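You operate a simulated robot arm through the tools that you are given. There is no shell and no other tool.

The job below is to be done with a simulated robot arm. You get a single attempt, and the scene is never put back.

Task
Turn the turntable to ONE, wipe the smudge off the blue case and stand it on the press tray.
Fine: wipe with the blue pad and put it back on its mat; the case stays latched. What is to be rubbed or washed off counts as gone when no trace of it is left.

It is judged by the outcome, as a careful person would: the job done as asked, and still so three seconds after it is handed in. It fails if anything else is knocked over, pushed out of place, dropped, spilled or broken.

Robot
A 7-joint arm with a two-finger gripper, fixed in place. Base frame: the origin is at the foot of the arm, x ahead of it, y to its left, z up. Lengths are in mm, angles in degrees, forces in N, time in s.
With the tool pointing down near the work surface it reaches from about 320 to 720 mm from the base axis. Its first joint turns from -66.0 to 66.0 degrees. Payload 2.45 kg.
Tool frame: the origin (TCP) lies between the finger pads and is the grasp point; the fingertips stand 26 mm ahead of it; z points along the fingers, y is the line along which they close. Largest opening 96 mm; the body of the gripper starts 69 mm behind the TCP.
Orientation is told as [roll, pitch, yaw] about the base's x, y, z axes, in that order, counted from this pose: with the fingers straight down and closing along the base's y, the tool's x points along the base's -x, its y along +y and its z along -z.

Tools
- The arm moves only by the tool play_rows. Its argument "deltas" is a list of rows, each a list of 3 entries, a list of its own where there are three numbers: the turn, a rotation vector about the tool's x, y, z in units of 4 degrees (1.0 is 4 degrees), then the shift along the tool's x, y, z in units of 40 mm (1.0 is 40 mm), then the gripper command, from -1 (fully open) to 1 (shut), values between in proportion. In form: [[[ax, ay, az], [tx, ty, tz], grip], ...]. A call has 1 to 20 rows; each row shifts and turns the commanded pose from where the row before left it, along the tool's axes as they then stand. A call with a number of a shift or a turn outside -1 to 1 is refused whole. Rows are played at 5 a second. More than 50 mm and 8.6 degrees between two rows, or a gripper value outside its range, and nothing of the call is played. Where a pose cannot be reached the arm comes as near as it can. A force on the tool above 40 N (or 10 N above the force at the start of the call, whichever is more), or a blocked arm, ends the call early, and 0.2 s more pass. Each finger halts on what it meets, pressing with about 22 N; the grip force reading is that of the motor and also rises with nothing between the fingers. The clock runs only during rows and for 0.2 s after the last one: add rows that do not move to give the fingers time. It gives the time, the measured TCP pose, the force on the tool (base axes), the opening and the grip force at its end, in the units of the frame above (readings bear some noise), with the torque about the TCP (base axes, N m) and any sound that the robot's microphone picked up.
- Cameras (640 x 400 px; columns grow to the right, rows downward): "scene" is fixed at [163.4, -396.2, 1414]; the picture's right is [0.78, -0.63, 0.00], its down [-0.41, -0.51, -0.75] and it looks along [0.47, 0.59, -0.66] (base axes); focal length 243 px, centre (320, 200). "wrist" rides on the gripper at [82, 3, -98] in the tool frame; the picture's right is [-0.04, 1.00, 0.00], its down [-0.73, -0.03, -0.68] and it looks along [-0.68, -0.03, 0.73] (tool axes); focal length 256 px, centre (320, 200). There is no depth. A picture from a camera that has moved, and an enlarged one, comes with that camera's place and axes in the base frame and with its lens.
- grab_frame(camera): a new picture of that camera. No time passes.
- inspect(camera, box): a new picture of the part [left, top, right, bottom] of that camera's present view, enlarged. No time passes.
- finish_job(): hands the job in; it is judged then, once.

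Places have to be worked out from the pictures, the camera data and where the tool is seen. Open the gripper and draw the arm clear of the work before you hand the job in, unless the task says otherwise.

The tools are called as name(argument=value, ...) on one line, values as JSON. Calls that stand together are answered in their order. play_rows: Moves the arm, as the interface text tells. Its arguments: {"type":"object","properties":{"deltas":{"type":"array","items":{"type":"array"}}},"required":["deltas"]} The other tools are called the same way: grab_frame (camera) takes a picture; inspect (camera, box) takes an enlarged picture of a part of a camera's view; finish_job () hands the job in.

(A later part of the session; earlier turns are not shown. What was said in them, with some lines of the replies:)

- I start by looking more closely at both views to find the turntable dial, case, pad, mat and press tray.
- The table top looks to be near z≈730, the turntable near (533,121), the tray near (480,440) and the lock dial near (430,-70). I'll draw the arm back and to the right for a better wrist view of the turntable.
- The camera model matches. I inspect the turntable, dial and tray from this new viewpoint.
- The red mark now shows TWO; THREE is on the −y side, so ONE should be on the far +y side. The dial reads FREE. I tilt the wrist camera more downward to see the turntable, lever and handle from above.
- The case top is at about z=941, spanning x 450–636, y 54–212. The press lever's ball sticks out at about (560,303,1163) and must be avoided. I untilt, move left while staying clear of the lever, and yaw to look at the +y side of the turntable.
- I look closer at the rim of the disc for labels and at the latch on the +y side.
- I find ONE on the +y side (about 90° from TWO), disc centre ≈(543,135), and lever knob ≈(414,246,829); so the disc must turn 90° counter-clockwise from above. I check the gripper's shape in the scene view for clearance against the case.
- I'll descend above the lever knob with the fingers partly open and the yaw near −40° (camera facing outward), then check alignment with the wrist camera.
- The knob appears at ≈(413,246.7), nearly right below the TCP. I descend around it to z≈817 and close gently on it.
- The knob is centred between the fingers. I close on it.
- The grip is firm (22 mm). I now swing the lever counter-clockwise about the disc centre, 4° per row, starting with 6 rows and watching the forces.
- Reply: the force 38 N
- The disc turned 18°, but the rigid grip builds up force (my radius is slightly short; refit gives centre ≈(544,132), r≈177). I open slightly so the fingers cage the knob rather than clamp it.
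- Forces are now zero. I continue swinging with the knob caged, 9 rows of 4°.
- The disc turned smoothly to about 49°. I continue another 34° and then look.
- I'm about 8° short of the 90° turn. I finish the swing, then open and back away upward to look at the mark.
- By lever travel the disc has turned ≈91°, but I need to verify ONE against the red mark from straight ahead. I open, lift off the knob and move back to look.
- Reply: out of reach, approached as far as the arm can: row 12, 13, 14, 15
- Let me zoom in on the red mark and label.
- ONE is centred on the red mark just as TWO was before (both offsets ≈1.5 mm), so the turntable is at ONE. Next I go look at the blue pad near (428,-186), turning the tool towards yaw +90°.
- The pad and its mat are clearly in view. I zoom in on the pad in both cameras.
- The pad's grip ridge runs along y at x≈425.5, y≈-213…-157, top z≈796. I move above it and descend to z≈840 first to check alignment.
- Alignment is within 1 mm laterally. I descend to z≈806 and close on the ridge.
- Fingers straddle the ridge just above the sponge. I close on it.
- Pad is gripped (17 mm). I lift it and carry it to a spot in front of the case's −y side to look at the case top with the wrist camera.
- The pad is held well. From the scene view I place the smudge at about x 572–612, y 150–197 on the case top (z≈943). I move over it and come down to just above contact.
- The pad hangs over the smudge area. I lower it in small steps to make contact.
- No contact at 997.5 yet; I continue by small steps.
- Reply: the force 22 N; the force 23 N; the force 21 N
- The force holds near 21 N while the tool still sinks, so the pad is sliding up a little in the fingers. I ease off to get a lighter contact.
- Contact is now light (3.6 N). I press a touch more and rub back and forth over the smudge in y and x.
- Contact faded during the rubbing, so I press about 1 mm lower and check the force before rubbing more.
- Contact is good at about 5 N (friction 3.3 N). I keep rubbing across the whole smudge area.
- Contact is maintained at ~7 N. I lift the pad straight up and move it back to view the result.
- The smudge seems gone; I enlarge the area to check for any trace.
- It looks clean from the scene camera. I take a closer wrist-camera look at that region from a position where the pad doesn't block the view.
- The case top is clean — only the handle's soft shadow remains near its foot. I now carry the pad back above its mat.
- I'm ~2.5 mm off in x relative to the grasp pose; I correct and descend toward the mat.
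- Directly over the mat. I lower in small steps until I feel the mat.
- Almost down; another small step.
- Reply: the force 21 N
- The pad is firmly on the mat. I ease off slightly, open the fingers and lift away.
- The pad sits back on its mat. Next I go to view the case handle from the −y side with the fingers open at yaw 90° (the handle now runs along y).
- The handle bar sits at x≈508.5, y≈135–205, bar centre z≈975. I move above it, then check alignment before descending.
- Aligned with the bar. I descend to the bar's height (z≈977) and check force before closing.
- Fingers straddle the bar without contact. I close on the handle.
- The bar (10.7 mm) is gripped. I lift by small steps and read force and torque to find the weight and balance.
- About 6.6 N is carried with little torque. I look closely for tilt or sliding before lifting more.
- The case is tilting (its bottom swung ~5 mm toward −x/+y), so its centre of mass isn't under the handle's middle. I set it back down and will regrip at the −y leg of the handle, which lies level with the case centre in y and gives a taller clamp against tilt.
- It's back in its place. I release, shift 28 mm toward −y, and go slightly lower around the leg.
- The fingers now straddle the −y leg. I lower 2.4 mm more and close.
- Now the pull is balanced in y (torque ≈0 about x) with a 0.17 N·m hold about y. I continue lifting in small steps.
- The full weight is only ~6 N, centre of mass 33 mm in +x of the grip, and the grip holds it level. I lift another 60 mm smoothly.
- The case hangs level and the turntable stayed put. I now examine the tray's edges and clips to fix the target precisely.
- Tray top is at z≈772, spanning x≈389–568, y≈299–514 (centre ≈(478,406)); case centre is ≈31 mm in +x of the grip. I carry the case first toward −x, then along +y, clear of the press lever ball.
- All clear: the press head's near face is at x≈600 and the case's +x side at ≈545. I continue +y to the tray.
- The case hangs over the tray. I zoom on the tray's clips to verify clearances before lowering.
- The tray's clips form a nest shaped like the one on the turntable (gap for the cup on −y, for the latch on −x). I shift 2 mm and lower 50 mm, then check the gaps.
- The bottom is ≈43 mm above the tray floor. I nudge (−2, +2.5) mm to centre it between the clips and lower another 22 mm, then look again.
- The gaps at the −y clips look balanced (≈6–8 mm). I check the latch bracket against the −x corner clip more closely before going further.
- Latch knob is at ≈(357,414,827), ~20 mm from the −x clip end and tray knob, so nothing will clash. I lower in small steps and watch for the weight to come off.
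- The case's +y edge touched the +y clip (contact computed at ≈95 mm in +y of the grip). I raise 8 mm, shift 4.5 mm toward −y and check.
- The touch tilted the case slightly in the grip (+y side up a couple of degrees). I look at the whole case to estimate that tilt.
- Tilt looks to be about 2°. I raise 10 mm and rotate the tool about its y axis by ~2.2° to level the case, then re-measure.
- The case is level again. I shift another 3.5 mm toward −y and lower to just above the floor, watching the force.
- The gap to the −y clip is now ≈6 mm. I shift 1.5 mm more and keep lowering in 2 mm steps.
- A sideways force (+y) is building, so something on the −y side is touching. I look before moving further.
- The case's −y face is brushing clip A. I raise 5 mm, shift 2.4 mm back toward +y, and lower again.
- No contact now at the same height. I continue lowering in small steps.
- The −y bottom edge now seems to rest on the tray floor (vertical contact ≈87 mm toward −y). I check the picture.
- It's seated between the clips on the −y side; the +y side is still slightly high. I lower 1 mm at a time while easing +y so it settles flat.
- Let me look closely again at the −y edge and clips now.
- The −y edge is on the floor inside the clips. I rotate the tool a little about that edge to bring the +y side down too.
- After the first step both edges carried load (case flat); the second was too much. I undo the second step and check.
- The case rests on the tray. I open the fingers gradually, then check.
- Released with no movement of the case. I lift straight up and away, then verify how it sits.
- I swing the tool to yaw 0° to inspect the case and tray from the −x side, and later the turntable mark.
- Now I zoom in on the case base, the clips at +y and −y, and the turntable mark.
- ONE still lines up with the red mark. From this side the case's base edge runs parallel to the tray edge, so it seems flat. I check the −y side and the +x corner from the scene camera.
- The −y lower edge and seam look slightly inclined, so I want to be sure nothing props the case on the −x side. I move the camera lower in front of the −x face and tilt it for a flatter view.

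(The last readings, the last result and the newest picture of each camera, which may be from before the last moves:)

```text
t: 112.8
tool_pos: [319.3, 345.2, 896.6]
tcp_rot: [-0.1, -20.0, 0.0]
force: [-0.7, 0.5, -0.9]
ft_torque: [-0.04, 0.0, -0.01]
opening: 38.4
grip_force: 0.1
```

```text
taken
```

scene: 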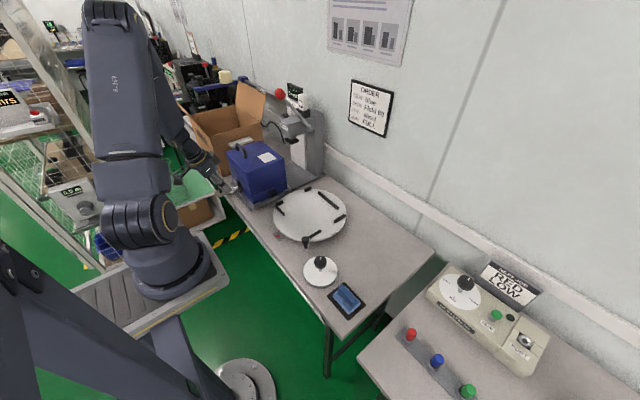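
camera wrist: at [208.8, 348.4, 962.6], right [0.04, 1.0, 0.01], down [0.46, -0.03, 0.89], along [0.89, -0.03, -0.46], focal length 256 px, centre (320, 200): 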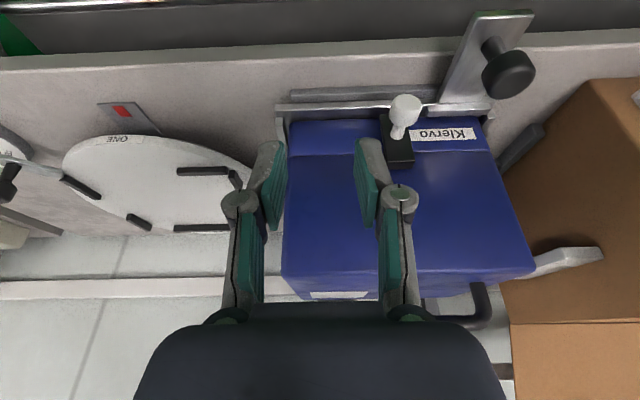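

inspect(camera="wrist", box=[265, 80, 365, 170])

inspect(camera="wrist", box=[370, 80, 510, 180])

inspect(camera="wrist", box=[260, 80, 520, 310])

```text
4.44 times, centred on (315, 125) of wrist
camera zoom: at [208.8, 348.4, 962.6], right [0.04, 1.0, 0.01], down [0.46, -0.03, 0.89], along [0.89, -0.03, -0.46], focal length 1138 px, centre (342, 533)
```

zoom: 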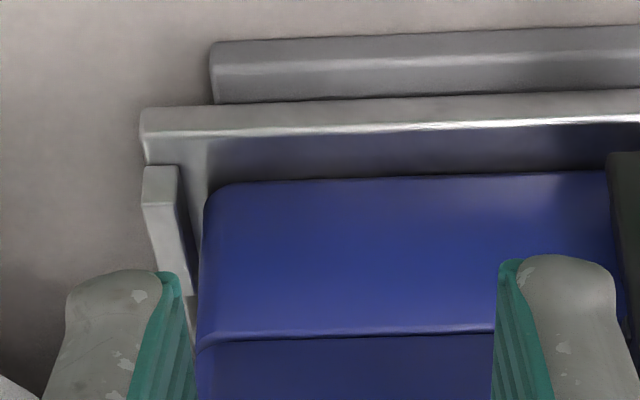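

```text
4.00 times, centred on (440, 130) of wrist
camera zoom: at [208.8, 348.4, 962.6], right [0.04, 1.0, 0.01], down [0.46, -0.03, 0.89], along [0.89, -0.03, -0.46], focal length 1024 px, centre (-160, 480)
```

zoom: 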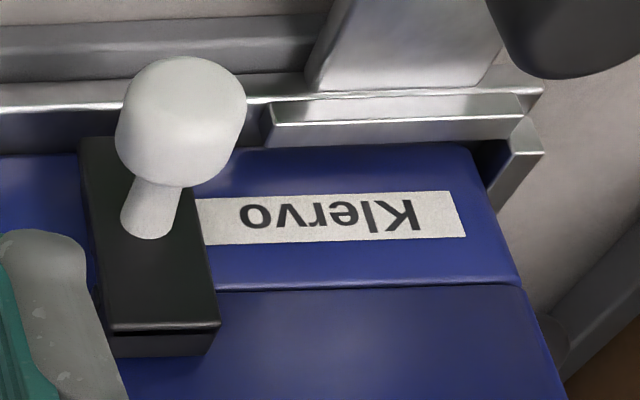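

```text
1.74 times, centred on (390, 195) of wrist
camera zoom: at [208.8, 348.4, 962.6], right [0.04, 1.0, 0.01], down [0.46, -0.03, 0.89], along [0.89, -0.03, -0.46], focal length 445 px, centre (198, 209)
```

zoom: 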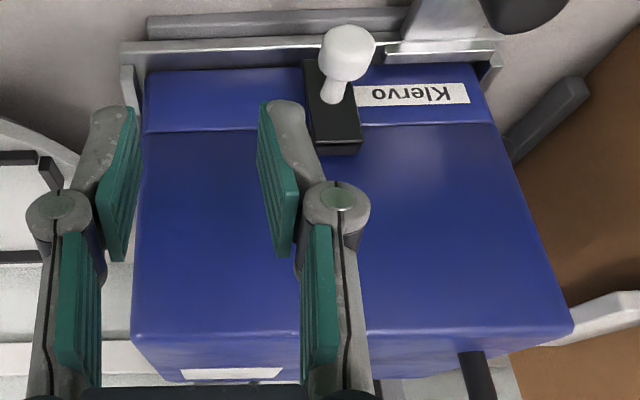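

The base edge meets its reflection on the tray floor and the heights agree with the case standing on the floor (top ≈924–925). Now I raise the arm, and re-check the turntable's ONE label from straight in front.

play_rows(deltas=[[[0, 1, 0], [0, 0, 0], 0.2], [[0, 1, 0], [0, 0, 0], 0.2], [[0, 1, 0], [0, 0, 0], 0.2], [[0, 1, 0], [0, 0, 0], 0.2], [[0, 1, 0], [0, 0, 0], 0.2], [[0, 0, 0], [0, 0, -1], 0.2], [[0, 0, 0], [0, 0, -1], 0.2], [[0, 0, 0], [0, 0, -1], 0.2], [[0, 0, 0], [-0.1, -1, 0], 0.2], [[0, 0, 0], [-0.1, -1, 0], 0.2], [[0, 0, 0], [-0.1, -1, 0], 0.2], [[0, 0, 0], [-0.1, -1, 0], 0.2], [[0, 0, 0], [-0.1, -1, 0], 0.2], [[0, 0, 0], [-0.1, -1, 0], 0.2], [[0, 0, 0], [0, 0, 0], 0.2]])

grab_frame(camera="wrist")

inspect(camera="wrist", box=[270, 90, 370, 150])

```text
t: 116.0
tool_pos: [344.5, 104.4, 1020.5]
tcp_rot: [0.0, 0.0, 0.0]
force: [0.5, 0.2, 0.1]
ft_torque: [-0.03, -0.02, 0.0]
opening: 38.3
grip_force: 0.0
```

```text
taken
camera wrist: at [263.7, 107.5, 1119.7], right [0.04, 1.0, 0.0], down [0.73, -0.03, 0.68], along [0.68, -0.03, -0.73], focal length 256 px, centre (320, 200)
```

wrist: 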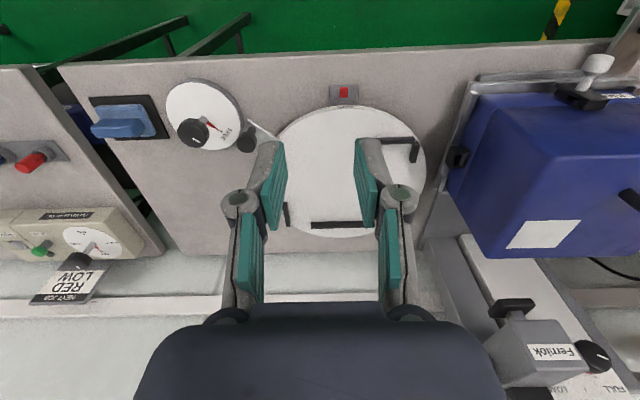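

```text
6.40 times, centred on (320, 120) of wrist
camera zoom: at [263.7, 107.5, 1119.7], right [0.04, 1.0, 0.0], down [0.73, -0.03, 0.68], along [0.68, -0.03, -0.73], focal length 1638 px, centre (320, 712)
```

zoom: 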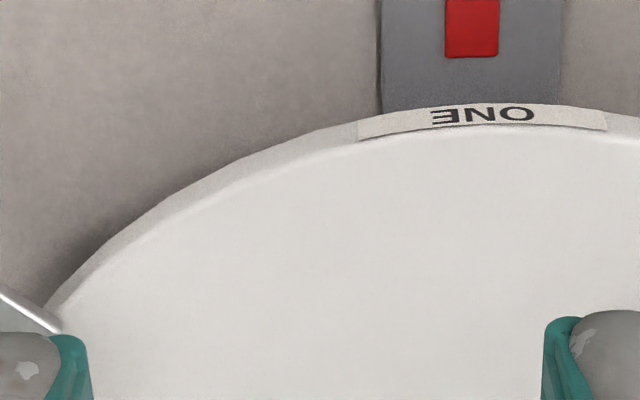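

ONE is centred on the red mark (within ~0.4 mm). I take a last look at the case on the tray from this side and at the top surface.

inspect(camera="wrist", box=[430, 50, 640, 270])

inspect(camera="wrist", box=[435, 80, 525, 210])

grab_frame(camera="scene")

inspect(camera="scene", box=[215, 125, 305, 215])

```text
1.82 times, centred on (535, 160) of wrist
camera zoom: at [263.7, 107.5, 1119.7], right [0.04, 1.0, 0.0], down [0.73, -0.03, 0.68], along [0.68, -0.03, -0.73], focal length 465 px, centre (-71, 273)
```

zoom: 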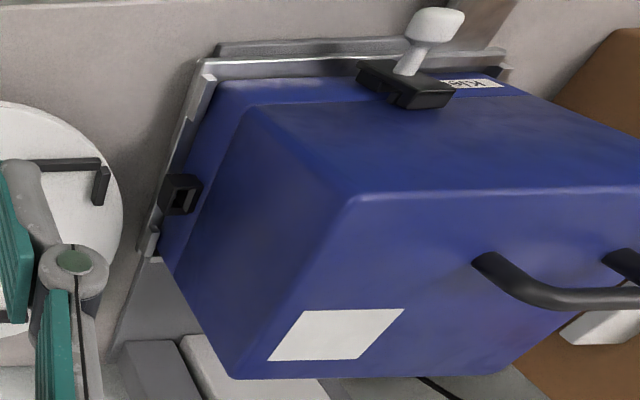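

```text
3.08 times, centred on (480, 145) of wrist
camera zoom: at [263.7, 107.5, 1119.7], right [0.04, 1.0, 0.0], down [0.73, -0.03, 0.68], along [0.68, -0.03, -0.73], focal length 788 px, centre (-172, 369)
```

zoom: 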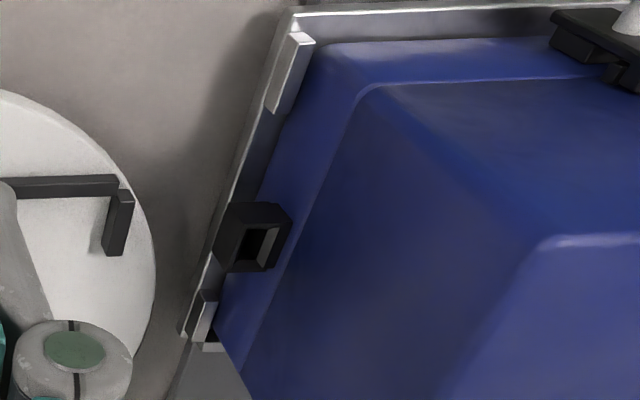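

```text
taken
```

scene: 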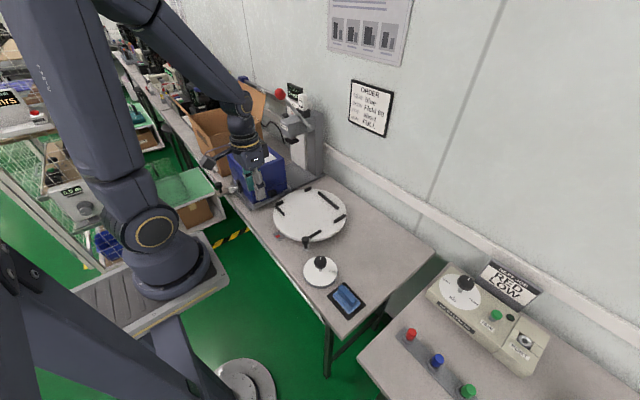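

```text
4.44 times, centred on (260, 170) of scene
camera zoom: at [163.4, -396.2, 1414.0], right [0.78, -0.63, 0.0], down [-0.41, -0.51, -0.75], along [0.47, 0.59, -0.66], focal length 1080 px, centre (587, 333)
```

zoom: 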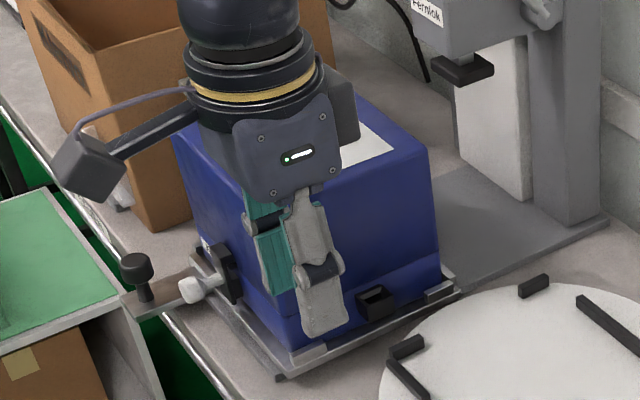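

Everything is in place: case seated within the clips and latched, pad on its mat, ONE at the mark, dial untouched. I open the gripper fully and draw the arm up and clear.

play_rows(deltas=[[[0, 0, 0], [0, 0, -0.8], -0.5], [[0, 0, 0], [0, 0, -0.8], -1], [[0, 0, 0], [0, 0, -0.8], -1], [[0, 0, 0], [0, 0, -0.8], -1], [[0, 0, 0], [0, 0, -0.8], -1], [[0, 0, 0], [0, 0, 0], -1], [[0, 0, 0], [0, 0, 0], -1]])

grab_frame(camera="scene")

grab_frame(camera="wrist")

inspect(camera="scene", box=[215, 125, 305, 215])

```text
t: 117.6
tool_pos: [343.5, 103.2, 1180.3]
tcp_rot: [-0.1, 0.0, 0.0]
force: [-0.4, 0.0, 0.5]
ft_torque: [0.0, 0.01, -0.01]
opening: 95.9
grip_force: 0.1
```

```text
taken
```

scene: 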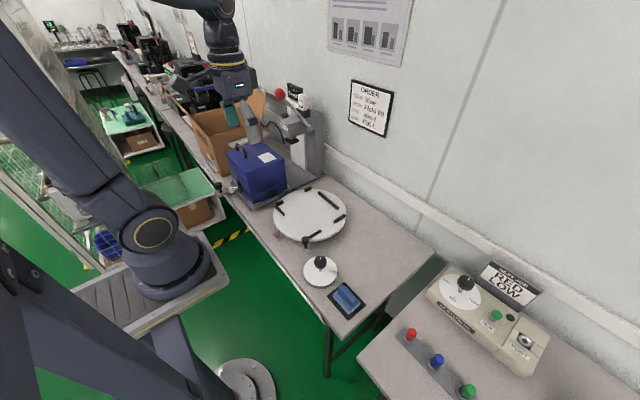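

```text
taken
camera wrist: at [263.1, 106.2, 1279.4], right [0.04, 1.0, 0.0], down [0.73, -0.03, 0.68], along [0.68, -0.03, -0.73], focal length 256 px, centre (320, 200)
```

wrist: 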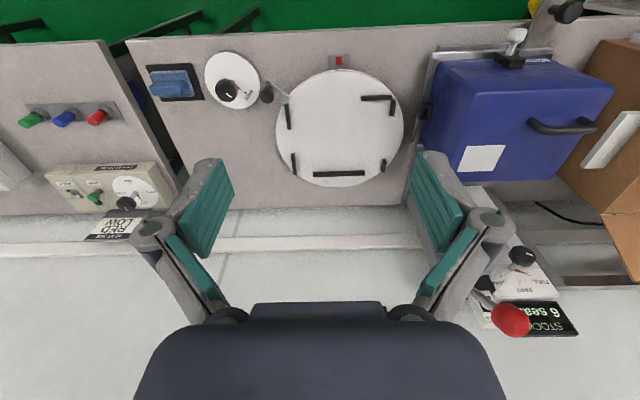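

```text
4.44 times, centred on (260, 170) of scene
camera zoom: at [163.4, -396.2, 1414.0], right [0.78, -0.63, 0.0], down [-0.41, -0.51, -0.75], along [0.47, 0.59, -0.66], focal length 1080 px, centre (587, 333)
```

zoom: 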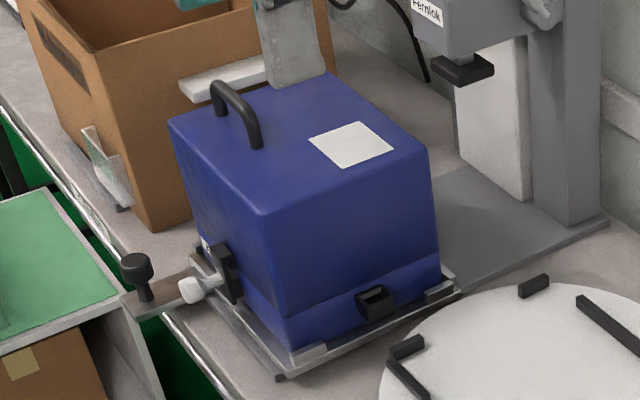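

The arm is clear and the scene is tidy. One final enlarged check of the case top for any trace.

inspect(camera="scene", box=[235, 135, 290, 180])

inspect(camera="wrist", box=[430, 100, 610, 190])

```text
8.89 times, centred on (262, 158) of scene
camera zoom: at [163.4, -396.2, 1414.0], right [0.78, -0.63, 0.0], down [-0.41, -0.51, -0.75], along [0.47, 0.59, -0.66], focal length 2161 px, centre (831, 578)
```

zoom: 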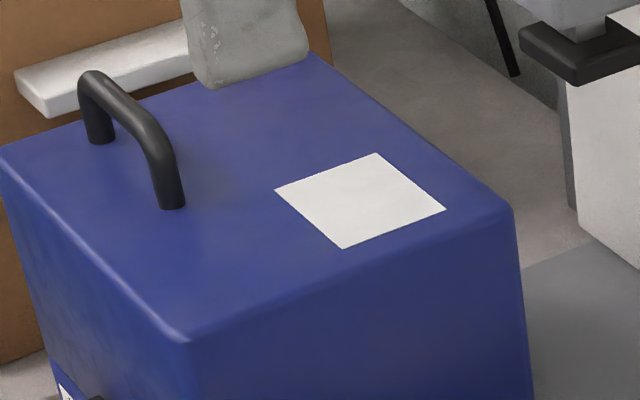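

```text
3.56 times, centred on (520, 145) of wrist
camera zoom: at [263.1, 106.2, 1279.4], right [0.04, 1.0, 0.0], down [0.73, -0.03, 0.68], along [0.68, -0.03, -0.73], focal length 910 px, centre (-391, 396)
```

zoom: 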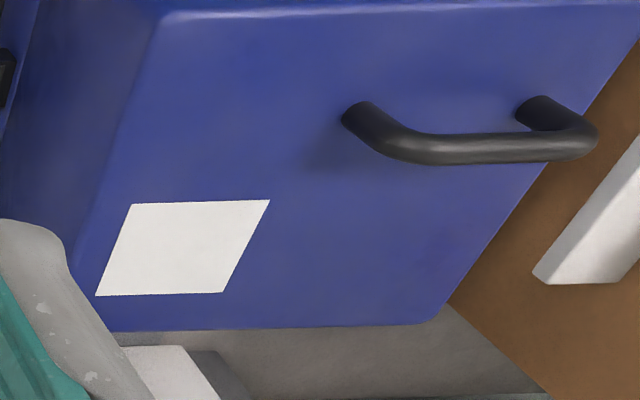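

No trace of the smudge is left, and everything stands as asked. I hand the job in.

finish_job()

```text
The job is handed in.
```

I turned the turntable to ONE, wiped the smudge off the blue case and stood the case on the press tray. I have handed the job in.

- **Turntable:** ONE sits on the red mark, within about half a millimetre in the last close-up. The lock dial was not touched and still reads FREE.
- **Smudge:** the last enlarged views of the case top show no trace of it.
- **Pad:** it is back on its mat.
- **Case:** it stands inside the tray's corner clips and looks still latched. I judged it level from the pictures, to within about a degree.

Two contacts happened while I was lowering the case. It brushed a tray clip on each side before it settled, and the tray slid about 1–1.5 mm toward the press. Before the final lift, I also raised the case a few millimetres and set it back on the turntable, because it tilted when I held it by the middle of the handle.

The gripper is open and the arm is drawn up clear of the work.
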